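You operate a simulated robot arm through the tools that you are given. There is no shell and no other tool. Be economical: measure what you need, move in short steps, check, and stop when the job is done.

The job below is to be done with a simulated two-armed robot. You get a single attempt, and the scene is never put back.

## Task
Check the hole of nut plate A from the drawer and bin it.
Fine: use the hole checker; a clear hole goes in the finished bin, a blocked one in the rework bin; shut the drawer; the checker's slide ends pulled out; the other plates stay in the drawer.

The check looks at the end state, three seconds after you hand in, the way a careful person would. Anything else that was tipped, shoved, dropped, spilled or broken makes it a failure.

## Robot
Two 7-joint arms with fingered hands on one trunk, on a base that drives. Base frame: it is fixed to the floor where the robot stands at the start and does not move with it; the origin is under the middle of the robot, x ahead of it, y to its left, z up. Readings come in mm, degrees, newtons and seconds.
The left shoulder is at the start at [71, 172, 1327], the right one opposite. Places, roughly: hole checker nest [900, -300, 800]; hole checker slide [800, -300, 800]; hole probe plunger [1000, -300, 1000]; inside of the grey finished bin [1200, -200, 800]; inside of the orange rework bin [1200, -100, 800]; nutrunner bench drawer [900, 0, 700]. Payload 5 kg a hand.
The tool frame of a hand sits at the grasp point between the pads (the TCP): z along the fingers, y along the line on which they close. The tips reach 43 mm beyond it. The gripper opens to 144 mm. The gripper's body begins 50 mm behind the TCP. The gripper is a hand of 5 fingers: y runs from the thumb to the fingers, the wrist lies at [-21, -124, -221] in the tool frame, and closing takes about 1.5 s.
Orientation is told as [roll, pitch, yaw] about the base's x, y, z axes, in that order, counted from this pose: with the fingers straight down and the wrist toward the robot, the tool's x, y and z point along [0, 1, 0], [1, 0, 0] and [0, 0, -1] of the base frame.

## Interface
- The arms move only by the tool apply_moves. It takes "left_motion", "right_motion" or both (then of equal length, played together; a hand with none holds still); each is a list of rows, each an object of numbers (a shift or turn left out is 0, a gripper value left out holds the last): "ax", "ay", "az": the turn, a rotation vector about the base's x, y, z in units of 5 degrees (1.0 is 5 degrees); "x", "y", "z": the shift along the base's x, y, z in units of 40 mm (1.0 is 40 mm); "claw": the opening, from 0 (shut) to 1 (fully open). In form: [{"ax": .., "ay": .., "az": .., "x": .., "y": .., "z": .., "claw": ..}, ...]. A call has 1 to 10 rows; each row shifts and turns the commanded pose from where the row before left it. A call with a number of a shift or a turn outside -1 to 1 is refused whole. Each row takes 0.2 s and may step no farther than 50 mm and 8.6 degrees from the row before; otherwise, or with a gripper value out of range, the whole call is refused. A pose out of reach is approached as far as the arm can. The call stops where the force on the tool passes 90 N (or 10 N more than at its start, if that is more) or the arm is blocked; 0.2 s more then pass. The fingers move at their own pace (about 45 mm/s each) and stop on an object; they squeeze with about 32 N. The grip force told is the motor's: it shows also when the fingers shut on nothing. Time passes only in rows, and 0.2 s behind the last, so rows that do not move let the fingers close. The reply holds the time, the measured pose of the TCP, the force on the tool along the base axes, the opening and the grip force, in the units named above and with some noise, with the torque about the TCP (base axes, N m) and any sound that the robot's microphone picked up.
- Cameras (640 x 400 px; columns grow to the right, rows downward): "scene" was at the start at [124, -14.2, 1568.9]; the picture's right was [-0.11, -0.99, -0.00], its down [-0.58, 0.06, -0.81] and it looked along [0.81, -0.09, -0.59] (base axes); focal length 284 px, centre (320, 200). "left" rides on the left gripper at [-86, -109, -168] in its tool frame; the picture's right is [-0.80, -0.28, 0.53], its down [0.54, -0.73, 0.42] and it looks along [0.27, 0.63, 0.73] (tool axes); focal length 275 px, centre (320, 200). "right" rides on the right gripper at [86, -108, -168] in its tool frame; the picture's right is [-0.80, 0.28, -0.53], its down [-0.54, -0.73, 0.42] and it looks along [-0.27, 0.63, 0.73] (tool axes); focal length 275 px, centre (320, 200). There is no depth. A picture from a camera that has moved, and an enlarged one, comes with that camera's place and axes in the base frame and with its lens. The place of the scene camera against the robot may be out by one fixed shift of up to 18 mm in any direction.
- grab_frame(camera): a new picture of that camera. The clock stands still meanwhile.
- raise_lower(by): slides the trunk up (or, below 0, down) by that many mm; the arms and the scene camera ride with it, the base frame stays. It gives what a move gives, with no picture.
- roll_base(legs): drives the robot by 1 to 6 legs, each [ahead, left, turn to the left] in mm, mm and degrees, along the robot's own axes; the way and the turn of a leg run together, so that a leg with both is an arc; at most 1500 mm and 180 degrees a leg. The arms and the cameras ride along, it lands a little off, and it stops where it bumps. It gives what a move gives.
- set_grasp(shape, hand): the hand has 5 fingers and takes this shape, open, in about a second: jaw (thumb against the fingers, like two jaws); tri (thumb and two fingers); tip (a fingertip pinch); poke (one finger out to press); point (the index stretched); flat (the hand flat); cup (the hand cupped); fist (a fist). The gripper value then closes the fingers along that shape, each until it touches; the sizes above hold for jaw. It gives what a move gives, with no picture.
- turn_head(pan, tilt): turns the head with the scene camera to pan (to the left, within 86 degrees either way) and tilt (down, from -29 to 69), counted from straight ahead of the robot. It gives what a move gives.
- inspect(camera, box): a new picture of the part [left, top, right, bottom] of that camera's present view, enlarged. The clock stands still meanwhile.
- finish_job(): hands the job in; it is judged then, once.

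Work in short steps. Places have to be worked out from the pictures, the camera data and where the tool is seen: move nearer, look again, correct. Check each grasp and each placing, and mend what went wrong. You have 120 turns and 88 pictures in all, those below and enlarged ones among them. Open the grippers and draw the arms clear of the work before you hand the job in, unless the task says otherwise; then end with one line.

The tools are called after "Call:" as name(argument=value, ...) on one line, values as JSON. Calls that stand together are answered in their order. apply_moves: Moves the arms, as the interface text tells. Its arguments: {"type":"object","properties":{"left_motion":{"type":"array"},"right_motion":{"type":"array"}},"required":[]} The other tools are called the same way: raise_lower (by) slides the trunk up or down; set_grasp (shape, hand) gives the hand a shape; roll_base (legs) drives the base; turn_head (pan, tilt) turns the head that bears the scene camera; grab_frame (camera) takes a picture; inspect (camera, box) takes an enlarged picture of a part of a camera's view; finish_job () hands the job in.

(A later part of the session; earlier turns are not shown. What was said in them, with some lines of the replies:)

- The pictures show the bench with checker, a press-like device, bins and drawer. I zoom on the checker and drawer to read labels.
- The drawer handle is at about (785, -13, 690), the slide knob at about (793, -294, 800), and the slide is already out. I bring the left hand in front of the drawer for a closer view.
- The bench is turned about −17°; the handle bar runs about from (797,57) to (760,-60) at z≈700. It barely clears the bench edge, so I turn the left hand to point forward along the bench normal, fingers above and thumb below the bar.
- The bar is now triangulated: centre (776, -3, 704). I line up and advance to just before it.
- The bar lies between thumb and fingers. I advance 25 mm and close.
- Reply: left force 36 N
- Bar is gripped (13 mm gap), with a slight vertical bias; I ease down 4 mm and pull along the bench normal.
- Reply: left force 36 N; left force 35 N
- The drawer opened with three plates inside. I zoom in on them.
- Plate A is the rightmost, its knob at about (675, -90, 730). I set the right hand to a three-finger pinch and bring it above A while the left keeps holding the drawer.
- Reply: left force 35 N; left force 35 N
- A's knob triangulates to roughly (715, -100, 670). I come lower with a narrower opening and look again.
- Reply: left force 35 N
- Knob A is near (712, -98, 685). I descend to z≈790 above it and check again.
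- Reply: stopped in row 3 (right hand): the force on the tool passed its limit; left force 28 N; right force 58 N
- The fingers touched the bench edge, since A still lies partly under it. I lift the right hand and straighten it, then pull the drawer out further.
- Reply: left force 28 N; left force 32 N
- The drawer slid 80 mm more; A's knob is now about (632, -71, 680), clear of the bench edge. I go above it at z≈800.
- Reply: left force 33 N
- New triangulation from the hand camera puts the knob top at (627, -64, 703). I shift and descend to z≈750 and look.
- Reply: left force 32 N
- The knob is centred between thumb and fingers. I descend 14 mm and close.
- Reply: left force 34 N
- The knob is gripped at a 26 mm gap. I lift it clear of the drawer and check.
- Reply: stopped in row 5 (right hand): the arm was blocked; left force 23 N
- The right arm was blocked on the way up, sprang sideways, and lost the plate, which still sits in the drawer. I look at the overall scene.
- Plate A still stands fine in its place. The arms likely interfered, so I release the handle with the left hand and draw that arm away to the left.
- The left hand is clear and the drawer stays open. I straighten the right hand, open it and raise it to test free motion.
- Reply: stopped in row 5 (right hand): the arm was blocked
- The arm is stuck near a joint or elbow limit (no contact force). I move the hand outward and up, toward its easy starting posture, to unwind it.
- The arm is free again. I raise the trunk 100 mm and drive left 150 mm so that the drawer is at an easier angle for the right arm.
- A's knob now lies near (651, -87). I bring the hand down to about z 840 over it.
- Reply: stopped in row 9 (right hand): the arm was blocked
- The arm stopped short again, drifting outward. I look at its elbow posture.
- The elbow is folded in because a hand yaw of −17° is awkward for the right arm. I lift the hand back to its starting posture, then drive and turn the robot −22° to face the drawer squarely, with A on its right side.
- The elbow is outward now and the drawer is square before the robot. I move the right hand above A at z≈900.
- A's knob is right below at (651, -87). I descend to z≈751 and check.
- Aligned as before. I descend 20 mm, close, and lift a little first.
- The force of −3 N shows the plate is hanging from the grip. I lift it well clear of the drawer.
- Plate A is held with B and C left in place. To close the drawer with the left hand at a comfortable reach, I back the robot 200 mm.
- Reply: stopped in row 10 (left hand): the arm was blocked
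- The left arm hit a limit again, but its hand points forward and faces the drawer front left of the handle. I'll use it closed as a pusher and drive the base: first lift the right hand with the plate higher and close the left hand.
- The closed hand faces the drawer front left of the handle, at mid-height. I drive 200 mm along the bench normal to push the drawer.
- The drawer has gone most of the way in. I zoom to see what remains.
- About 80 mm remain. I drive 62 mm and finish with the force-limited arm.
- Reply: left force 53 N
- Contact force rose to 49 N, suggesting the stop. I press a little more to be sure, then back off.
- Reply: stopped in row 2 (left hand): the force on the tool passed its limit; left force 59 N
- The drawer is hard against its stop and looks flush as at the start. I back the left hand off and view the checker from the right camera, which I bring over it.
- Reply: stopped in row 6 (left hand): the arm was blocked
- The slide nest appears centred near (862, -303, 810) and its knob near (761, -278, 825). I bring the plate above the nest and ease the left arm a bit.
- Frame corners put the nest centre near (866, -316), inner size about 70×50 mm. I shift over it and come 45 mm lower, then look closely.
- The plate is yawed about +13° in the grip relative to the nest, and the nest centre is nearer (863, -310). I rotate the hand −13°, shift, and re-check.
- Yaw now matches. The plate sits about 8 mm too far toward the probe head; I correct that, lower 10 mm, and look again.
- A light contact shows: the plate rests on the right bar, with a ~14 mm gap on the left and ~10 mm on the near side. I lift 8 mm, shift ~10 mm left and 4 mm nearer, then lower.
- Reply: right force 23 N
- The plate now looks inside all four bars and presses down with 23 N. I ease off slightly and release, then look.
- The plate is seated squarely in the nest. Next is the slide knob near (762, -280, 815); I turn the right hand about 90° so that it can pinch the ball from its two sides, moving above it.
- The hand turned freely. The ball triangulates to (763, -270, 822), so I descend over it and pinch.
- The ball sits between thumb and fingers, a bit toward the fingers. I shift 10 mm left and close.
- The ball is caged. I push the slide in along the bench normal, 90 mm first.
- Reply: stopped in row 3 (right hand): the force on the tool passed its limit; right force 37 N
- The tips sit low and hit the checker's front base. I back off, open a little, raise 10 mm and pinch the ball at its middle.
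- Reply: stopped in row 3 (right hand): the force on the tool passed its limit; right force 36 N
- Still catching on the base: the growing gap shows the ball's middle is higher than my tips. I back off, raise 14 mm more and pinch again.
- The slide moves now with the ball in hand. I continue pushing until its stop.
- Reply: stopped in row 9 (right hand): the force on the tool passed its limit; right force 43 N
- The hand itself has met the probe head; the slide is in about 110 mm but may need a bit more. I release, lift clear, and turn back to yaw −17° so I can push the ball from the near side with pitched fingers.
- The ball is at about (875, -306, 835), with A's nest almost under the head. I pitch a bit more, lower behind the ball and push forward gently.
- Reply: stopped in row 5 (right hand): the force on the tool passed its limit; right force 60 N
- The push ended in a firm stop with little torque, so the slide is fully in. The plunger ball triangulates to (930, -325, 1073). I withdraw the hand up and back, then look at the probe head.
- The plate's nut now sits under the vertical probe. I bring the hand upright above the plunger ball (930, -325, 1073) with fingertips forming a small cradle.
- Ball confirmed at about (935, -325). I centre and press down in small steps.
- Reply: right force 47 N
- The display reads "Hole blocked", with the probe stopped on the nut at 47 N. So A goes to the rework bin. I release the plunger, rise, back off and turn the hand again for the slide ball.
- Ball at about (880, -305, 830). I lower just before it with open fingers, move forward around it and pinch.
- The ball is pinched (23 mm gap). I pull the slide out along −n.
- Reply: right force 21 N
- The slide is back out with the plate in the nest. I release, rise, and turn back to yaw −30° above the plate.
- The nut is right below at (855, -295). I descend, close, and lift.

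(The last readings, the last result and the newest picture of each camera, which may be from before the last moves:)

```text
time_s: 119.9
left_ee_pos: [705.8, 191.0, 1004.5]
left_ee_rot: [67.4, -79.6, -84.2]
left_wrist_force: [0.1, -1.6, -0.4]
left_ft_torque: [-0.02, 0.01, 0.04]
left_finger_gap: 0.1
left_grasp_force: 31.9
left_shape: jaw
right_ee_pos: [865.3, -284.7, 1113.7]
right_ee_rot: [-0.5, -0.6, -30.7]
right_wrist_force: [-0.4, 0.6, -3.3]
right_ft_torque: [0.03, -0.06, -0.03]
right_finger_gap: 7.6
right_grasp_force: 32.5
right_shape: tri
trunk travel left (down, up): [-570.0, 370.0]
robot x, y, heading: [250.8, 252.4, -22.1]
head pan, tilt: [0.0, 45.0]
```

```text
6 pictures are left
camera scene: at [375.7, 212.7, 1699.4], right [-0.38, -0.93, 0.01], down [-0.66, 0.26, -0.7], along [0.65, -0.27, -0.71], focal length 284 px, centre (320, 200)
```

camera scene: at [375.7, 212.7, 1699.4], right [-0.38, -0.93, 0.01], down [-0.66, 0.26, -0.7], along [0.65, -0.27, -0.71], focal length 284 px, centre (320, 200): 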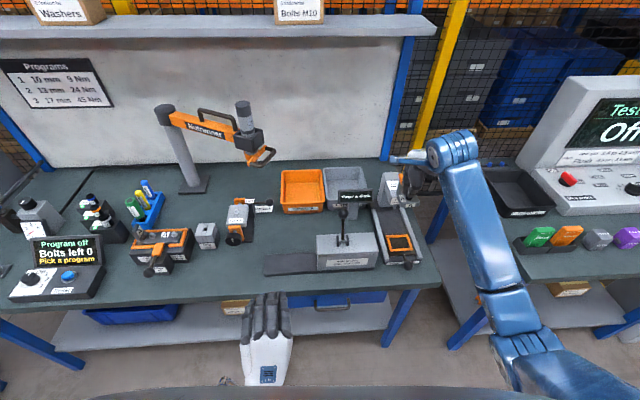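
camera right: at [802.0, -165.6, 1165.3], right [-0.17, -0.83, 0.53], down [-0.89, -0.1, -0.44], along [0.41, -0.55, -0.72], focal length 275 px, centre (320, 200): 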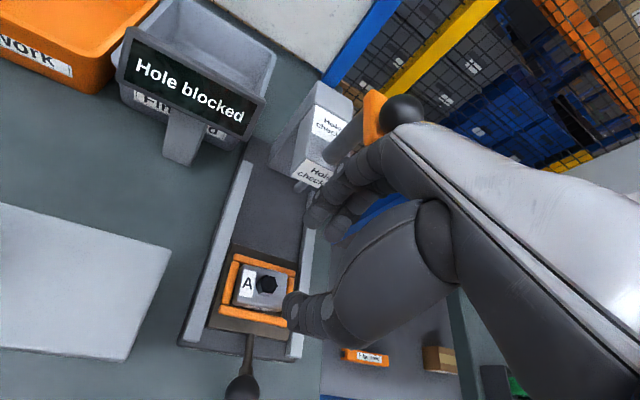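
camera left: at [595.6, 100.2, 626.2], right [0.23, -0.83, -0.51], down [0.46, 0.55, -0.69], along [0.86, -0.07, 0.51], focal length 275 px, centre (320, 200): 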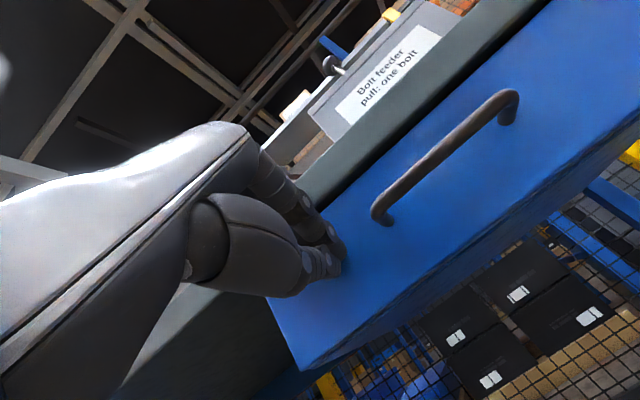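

The force (−3.3 N) and the empty nest show the plate is held, although with a narrow gap. I raise it further and drive closer to the bins.

Call:
apply_moves(right_motion=[{"z": 0.7}, {"z": 0.7}, {"z": 0.6}])

Call:
roll_base(legs=[[0, 113, 0], [140, 0, 0]])

Call:
grab_frame(camera="right")

```text
time_s: 120.7
left_ee_pos: [705.5, 189.8, 1002.2]
left_ee_rot: [66.8, -79.4, -83.6]
left_wrist_force: [0.8, 0.6, -0.2]
left_ft_torque: [0.03, 0.0, -0.03]
left_finger_gap: 0.0
left_grasp_force: 31.5
left_shape: jaw
right_ee_pos: [867.5, -284.5, 1194.7]
right_ee_rot: [-0.6, -0.6, -30.7]
right_wrist_force: [-0.3, -0.1, -4.0]
right_ft_torque: [0.02, 0.01, 0.01]
right_finger_gap: 7.3
right_grasp_force: 32.0
right_shape: tri
trunk travel left (down, up): [-570.0, 370.0]
robot x, y, heading: [249.7, 247.1, -22.3]
head pan, tilt: [0.0, 45.0]
```

```text
time_s: 122.8
left_ee_pos: [873.1, 248.8, 1001.0]
left_ee_rot: [65.7, -79.4, -82.4]
left_wrist_force: [-0.8, 0.2, 0.2]
left_ft_torque: [0.02, -0.01, -0.01]
left_finger_gap: 0.0
left_grasp_force: 32.5
left_shape: jaw
right_ee_pos: [1040.1, -226.5, 1194.4]
right_ee_rot: [-0.5, -0.7, -30.5]
right_wrist_force: [0.5, -0.1, -3.7]
right_ft_torque: [0.04, 0.03, -0.03]
right_finger_gap: 7.6
right_grasp_force: 31.7
right_shape: tri
trunk travel left (down, up): [-570.0, 370.0]
robot x, y, heading: [418.1, 303.9, -21.9]
head pan, tilt: [0.0, 45.0]
```

```text
5 pictures are left
camera right: at [988.9, -94.9, 1359.3], right [-0.16, -0.82, 0.54], down [-0.9, -0.1, -0.43], along [0.41, -0.56, -0.72], focal length 275 px, centre (320, 200)
```

right: 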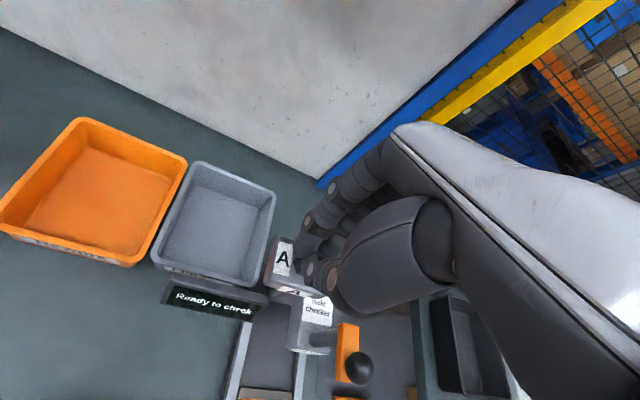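

The plate is still held. The rework bin's centre is near (1242, -47); I move over it and down to z≈1010.

Call:
apply_moves(right_motion=[{"x": 0.83, "y": 0.74}, {"x": 0.83, "y": 0.74}, {"x": 0.83, "y": 0.74}, {"x": 0.83, "y": 0.74}, {"x": 0.83, "y": 0.74}, {"x": 0.85, "y": 0.74}, {"z": -0.95}, {"z": -0.95}, {"z": -0.95}, {"z": -0.95}])

Call:
grab_frame(camera="right")

```text
time_s: 125.0
left_ee_pos: [871.5, 248.0, 1001.6]
left_ee_rot: [67.5, -79.0, -84.2]
left_wrist_force: [-0.6, 0.3, 0.0]
left_ft_torque: [-0.01, -0.01, -0.01]
left_finger_gap: 0.0
left_grasp_force: 32.0
left_shape: jaw
right_ee_pos: [1237.4, -53.1, 1039.4]
right_ee_rot: [-0.2, -0.7, -30.6]
right_wrist_force: [1.0, -0.2, -2.1]
right_ft_torque: [0.02, 0.05, 0.0]
right_finger_gap: 7.4
right_grasp_force: 31.5
right_shape: tri
trunk travel left (down, up): [-570.0, 370.0]
robot x, y, heading: [420.2, 307.7, -21.7]
head pan, tilt: [0.0, 45.0]
```

```text
4 pictures are left
camera right: at [1186.3, 77.0, 1205.6], right [-0.17, -0.82, 0.54], down [-0.9, -0.1, -0.43], along [0.41, -0.56, -0.72], focal length 275 px, centre (320, 200)
```

right: 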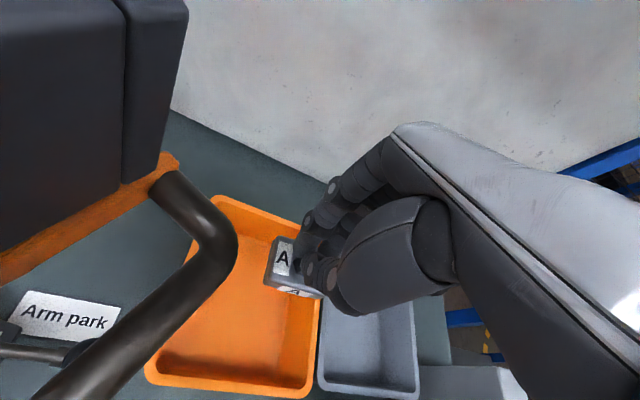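

The nutrunner hangs close on the left, so I keep right: the bin centre is about (1240, -65). I shift 12 mm right and lower straight down.

Call:
apply_moves(right_motion=[{"y": -0.3, "z": -0.3}, {"z": -0.8}, {"z": -0.8}, {"z": -0.8}, {"z": -0.5}, {"z": -0.2}, {"z": -0.2}])

```text
time_s: 126.6
left_ee_pos: [871.8, 248.4, 1001.4]
left_ee_rot: [67.9, -79.1, -84.6]
left_wrist_force: [0.5, 0.2, -0.1]
left_ft_torque: [0.0, -0.01, -0.01]
left_finger_gap: 0.0
left_grasp_force: 31.6
left_shape: jaw
right_ee_pos: [1233.8, -64.9, 895.9]
right_ee_rot: [-0.3, -0.7, -30.6]
right_wrist_force: [-0.8, -1.4, 2.5]
right_ft_torque: [1.05, 0.09, 0.24]
right_finger_gap: 7.3
right_grasp_force: 31.7
right_shape: tri
trunk travel left (down, up): [-570.0, 370.0]
robot x, y, heading: [419.8, 308.7, -22.2]
head pan, tilt: [0.0, 45.0]
```

A small contact with a torque shows something touching off to the side. I look before going on.

Call:
grab_frame(camera="right")

```text
3 pictures are left
camera right: at [1183.4, 64.4, 1060.7], right [-0.16, -0.82, 0.54], down [-0.9, -0.1, -0.43], along [0.41, -0.56, -0.72], focal length 275 px, centre (320, 200)
```

right: 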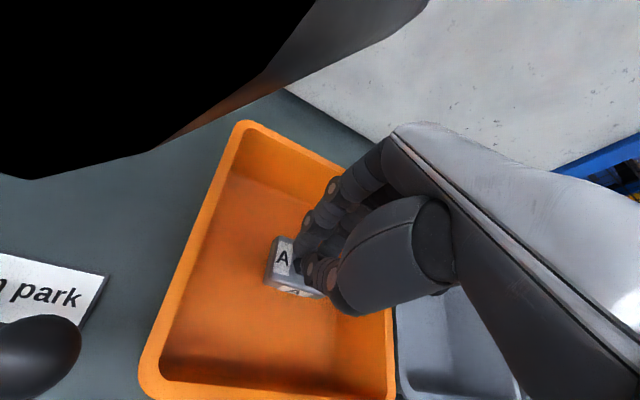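

The plate is deep inside the rework bin, but the hand is brushing the nutrunner on its left. I shift 20 mm right, away from it, and re-read.

Call:
apply_moves(right_motion=[{"y": -0.25, "x": -0.1}, {"y": -0.25, "x": -0.1}])

```text
time_s: 127.2
left_ee_pos: [871.6, 248.6, 1002.0]
left_ee_rot: [67.8, -79.1, -84.5]
left_wrist_force: [0.1, 0.9, -0.4]
left_ft_torque: [0.0, -0.02, 0.02]
left_finger_gap: 0.1
left_grasp_force: 31.8
left_shape: jaw
right_ee_pos: [1226.9, -85.6, 893.6]
right_ee_rot: [-0.3, -0.6, -30.5]
right_wrist_force: [0.6, 0.7, -3.0]
right_ft_torque: [0.05, 0.01, -0.01]
right_finger_gap: 7.3
right_grasp_force: 32.4
right_shape: tri
trunk travel left (down, up): [-570.0, 370.0]
robot x, y, heading: [421.9, 306.5, -21.9]
head pan, tilt: [0.0, 45.0]
```

Contact is gone and only the plate's weight remains. I lower gently to the bin floor.

Call:
apply_moves(right_motion=[{"z": -0.1}, {"z": -0.1}, {"z": -0.1}, {"z": -0.1}])

```text
time_s: 128.2
left_ee_pos: [872.0, 248.6, 1001.4]
left_ee_rot: [67.8, -79.0, -84.5]
left_wrist_force: [0.2, 0.1, 0.6]
left_ft_torque: [0.01, 0.01, -0.02]
left_finger_gap: 0.1
left_grasp_force: 32.0
left_shape: jaw
right_ee_pos: [1225.0, -84.2, 880.3]
right_ee_rot: [-0.4, -0.7, -30.6]
right_wrist_force: [-0.8, 0.1, -3.8]
right_ft_torque: [0.04, 0.02, 0.01]
right_finger_gap: 7.4
right_grasp_force: 32.0
right_shape: tri
trunk travel left (down, up): [-570.0, 370.0]
robot x, y, heading: [418.2, 304.5, -22.0]
head pan, tilt: [0.0, 45.0]
```

Still hanging; I go down a few millimetres more.

Call:
apply_moves(right_motion=[{"z": -0.1}, {"z": -0.1}, {"z": -0.1}])

```text
time_s: 129.0
left_ee_pos: [870.2, 249.0, 1005.1]
left_ee_rot: [69.3, -79.1, -86.0]
left_wrist_force: [0.2, -0.1, -0.2]
left_ft_torque: [-0.02, 0.01, 0.02]
left_finger_gap: 0.1
left_grasp_force: 31.9
left_shape: jaw
right_ee_pos: [1225.2, -84.4, 876.9]
right_ee_rot: [-0.1, -1.3, -30.6]
right_wrist_force: [-7.3, -3.6, 40.8]
right_ft_torque: [-0.19, 0.31, -0.07]
right_finger_gap: 7.7
right_grasp_force: 32.1
right_shape: tri
trunk travel left (down, up): [-570.0, 370.0]
robot x, y, heading: [420.1, 308.4, -22.1]
head pan, tilt: [0.0, 45.0]
```

The plate rests on the bin floor. I ease up, open, and rise straight up, keeping to the right of the nutrunner.

Call:
apply_moves(right_motion=[{"z": 0.12}, {"claw": 0.35}, {}, {}, {"z": 0.4}, {"z": 0.8}, {"z": 0.9}, {"z": 0.9}, {"z": 0.9}, {"z": 0.9}])

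Call:
apply_moves(right_motion=[{"z": 0.9, "y": -0.2}, {"z": 0.9, "y": -0.2}, {"x": -0.7, "y": -0.7}, {"x": -0.7, "y": -0.7}, {"x": -0.7, "y": -0.7}, {"x": -0.7, "y": -0.7}])

Call:
grab_frame(camera="right")

```text
time_s: 131.2
left_ee_pos: [869.9, 249.2, 1002.9]
left_ee_rot: [68.3, -79.1, -85.1]
left_wrist_force: [0.6, -0.7, 0.1]
left_ft_torque: [0.0, 0.02, 0.03]
left_finger_gap: 0.0
left_grasp_force: 32.2
left_shape: jaw
right_ee_pos: [1225.9, -81.1, 1067.9]
right_ee_rot: [-0.2, -0.7, -30.7]
right_wrist_force: [0.1, 0.8, -1.0]
right_ft_torque: [0.0, -0.03, 0.03]
right_finger_gap: 50.2
right_grasp_force: 0.1
right_shape: tri
trunk travel left (down, up): [-570.0, 370.0]
robot x, y, heading: [420.0, 309.1, -22.0]
head pan, tilt: [0.0, 45.0]
```

```text
time_s: 132.6
left_ee_pos: [869.6, 250.1, 1002.3]
left_ee_rot: [68.6, -79.1, -85.3]
left_wrist_force: [-0.4, -0.1, 0.5]
left_ft_torque: [0.02, -0.01, -0.03]
left_finger_gap: 0.1
left_grasp_force: 32.1
left_shape: jaw
right_ee_pos: [1113.3, -212.1, 1140.7]
right_ee_rot: [-0.3, -0.8, -30.5]
right_wrist_force: [-0.1, 0.6, 0.3]
right_ft_torque: [-0.03, -0.01, 0.02]
right_finger_gap: 50.3
right_grasp_force: 0.1
right_shape: tri
trunk travel left (down, up): [-570.0, 370.0]
robot x, y, heading: [419.0, 308.4, -21.9]
head pan, tilt: [0.0, 45.0]
```

```text
2 pictures are left
camera right: at [1062.0, -81.2, 1306.3], right [-0.17, -0.82, 0.54], down [-0.9, -0.1, -0.43], along [0.41, -0.56, -0.72], focal length 275 px, centre (320, 200)
```

right: 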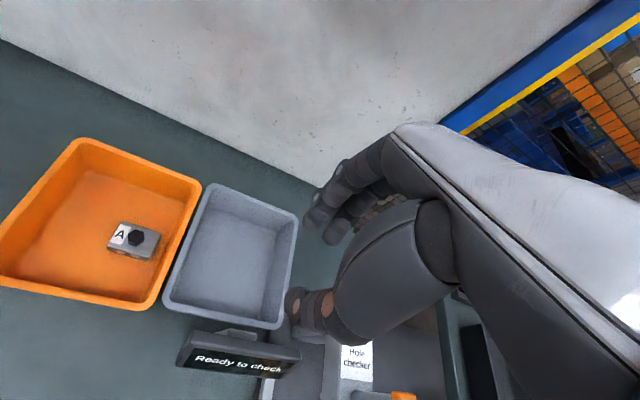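

Plate A lies in the rework bin. I open the left hand, raise the right, back the robot away, and take a final look.

Call:
apply_moves(right_motion=[{"z": 0.9}, {"z": 0.9}, {}], left_motion=[{"claw": 0.5}, {}, {}])

Call:
roll_base(legs=[[-400, 0, 0]])

Call:
grab_frame(camera="scene")

```text
time_s: 133.4
left_ee_pos: [869.1, 249.6, 1002.8]
left_ee_rot: [68.4, -79.0, -85.2]
left_wrist_force: [0.4, 0.1, -0.2]
left_ft_torque: [0.01, 0.0, 0.02]
left_finger_gap: 71.5
left_grasp_force: 0.1
left_shape: jaw
right_ee_pos: [1112.1, -210.6, 1209.5]
right_ee_rot: [-0.2, -0.7, -30.5]
right_wrist_force: [0.2, 0.0, 0.1]
right_ft_torque: [-0.03, 0.03, -0.01]
right_finger_gap: 50.4
right_grasp_force: 0.0
right_shape: tri
trunk travel left (down, up): [-570.0, 370.0]
robot x, y, heading: [420.3, 305.3, -21.9]
head pan, tilt: [0.0, 45.0]
```

```text
time_s: 135.9
left_ee_pos: [484.3, 402.8, 1002.0]
left_ee_rot: [68.7, -79.0, -86.2]
left_wrist_force: [0.1, -0.2, 0.2]
left_ft_torque: [0.03, 0.06, -0.02]
left_finger_gap: 71.8
left_grasp_force: 0.0
left_shape: jaw
right_ee_pos: [720.0, -60.9, 1209.3]
right_ee_rot: [-0.1, -0.9, -31.2]
right_wrist_force: [-0.5, 0.7, -0.2]
right_ft_torque: [-0.02, 0.0, 0.03]
right_finger_gap: 50.1
right_grasp_force: 0.1
right_shape: tri
trunk travel left (down, up): [-570.0, 370.0]
robot x, y, heading: [34.7, 465.7, -22.6]
head pan, tilt: [0.0, 45.0]
```

```text
1 pictures are left
camera scene: at [152.4, 424.1, 1700.1], right [-0.39, -0.92, 0.01], down [-0.66, 0.27, -0.71], along [0.65, -0.28, -0.71], focal length 284 px, centre (320, 200)
```

scene: 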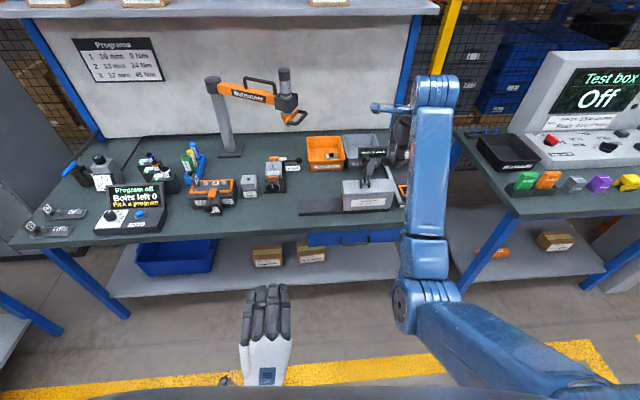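

The drawer is shut, the slide stands pulled out, A is in the rework bin, and both arms are clear with the grippers open. I hand in.

Call:
finish_job()

```text
The job is handed in.
```

I checked nut plate A: the display read "Hole blocked", so I put it in the rework bin. The drawer is shut with B and C inside, and the checker's slide is pulled out. While I lowered A into the bin, the right hand lightly brushed the hanging nutrunner; it looked undisturbed in the last picture.
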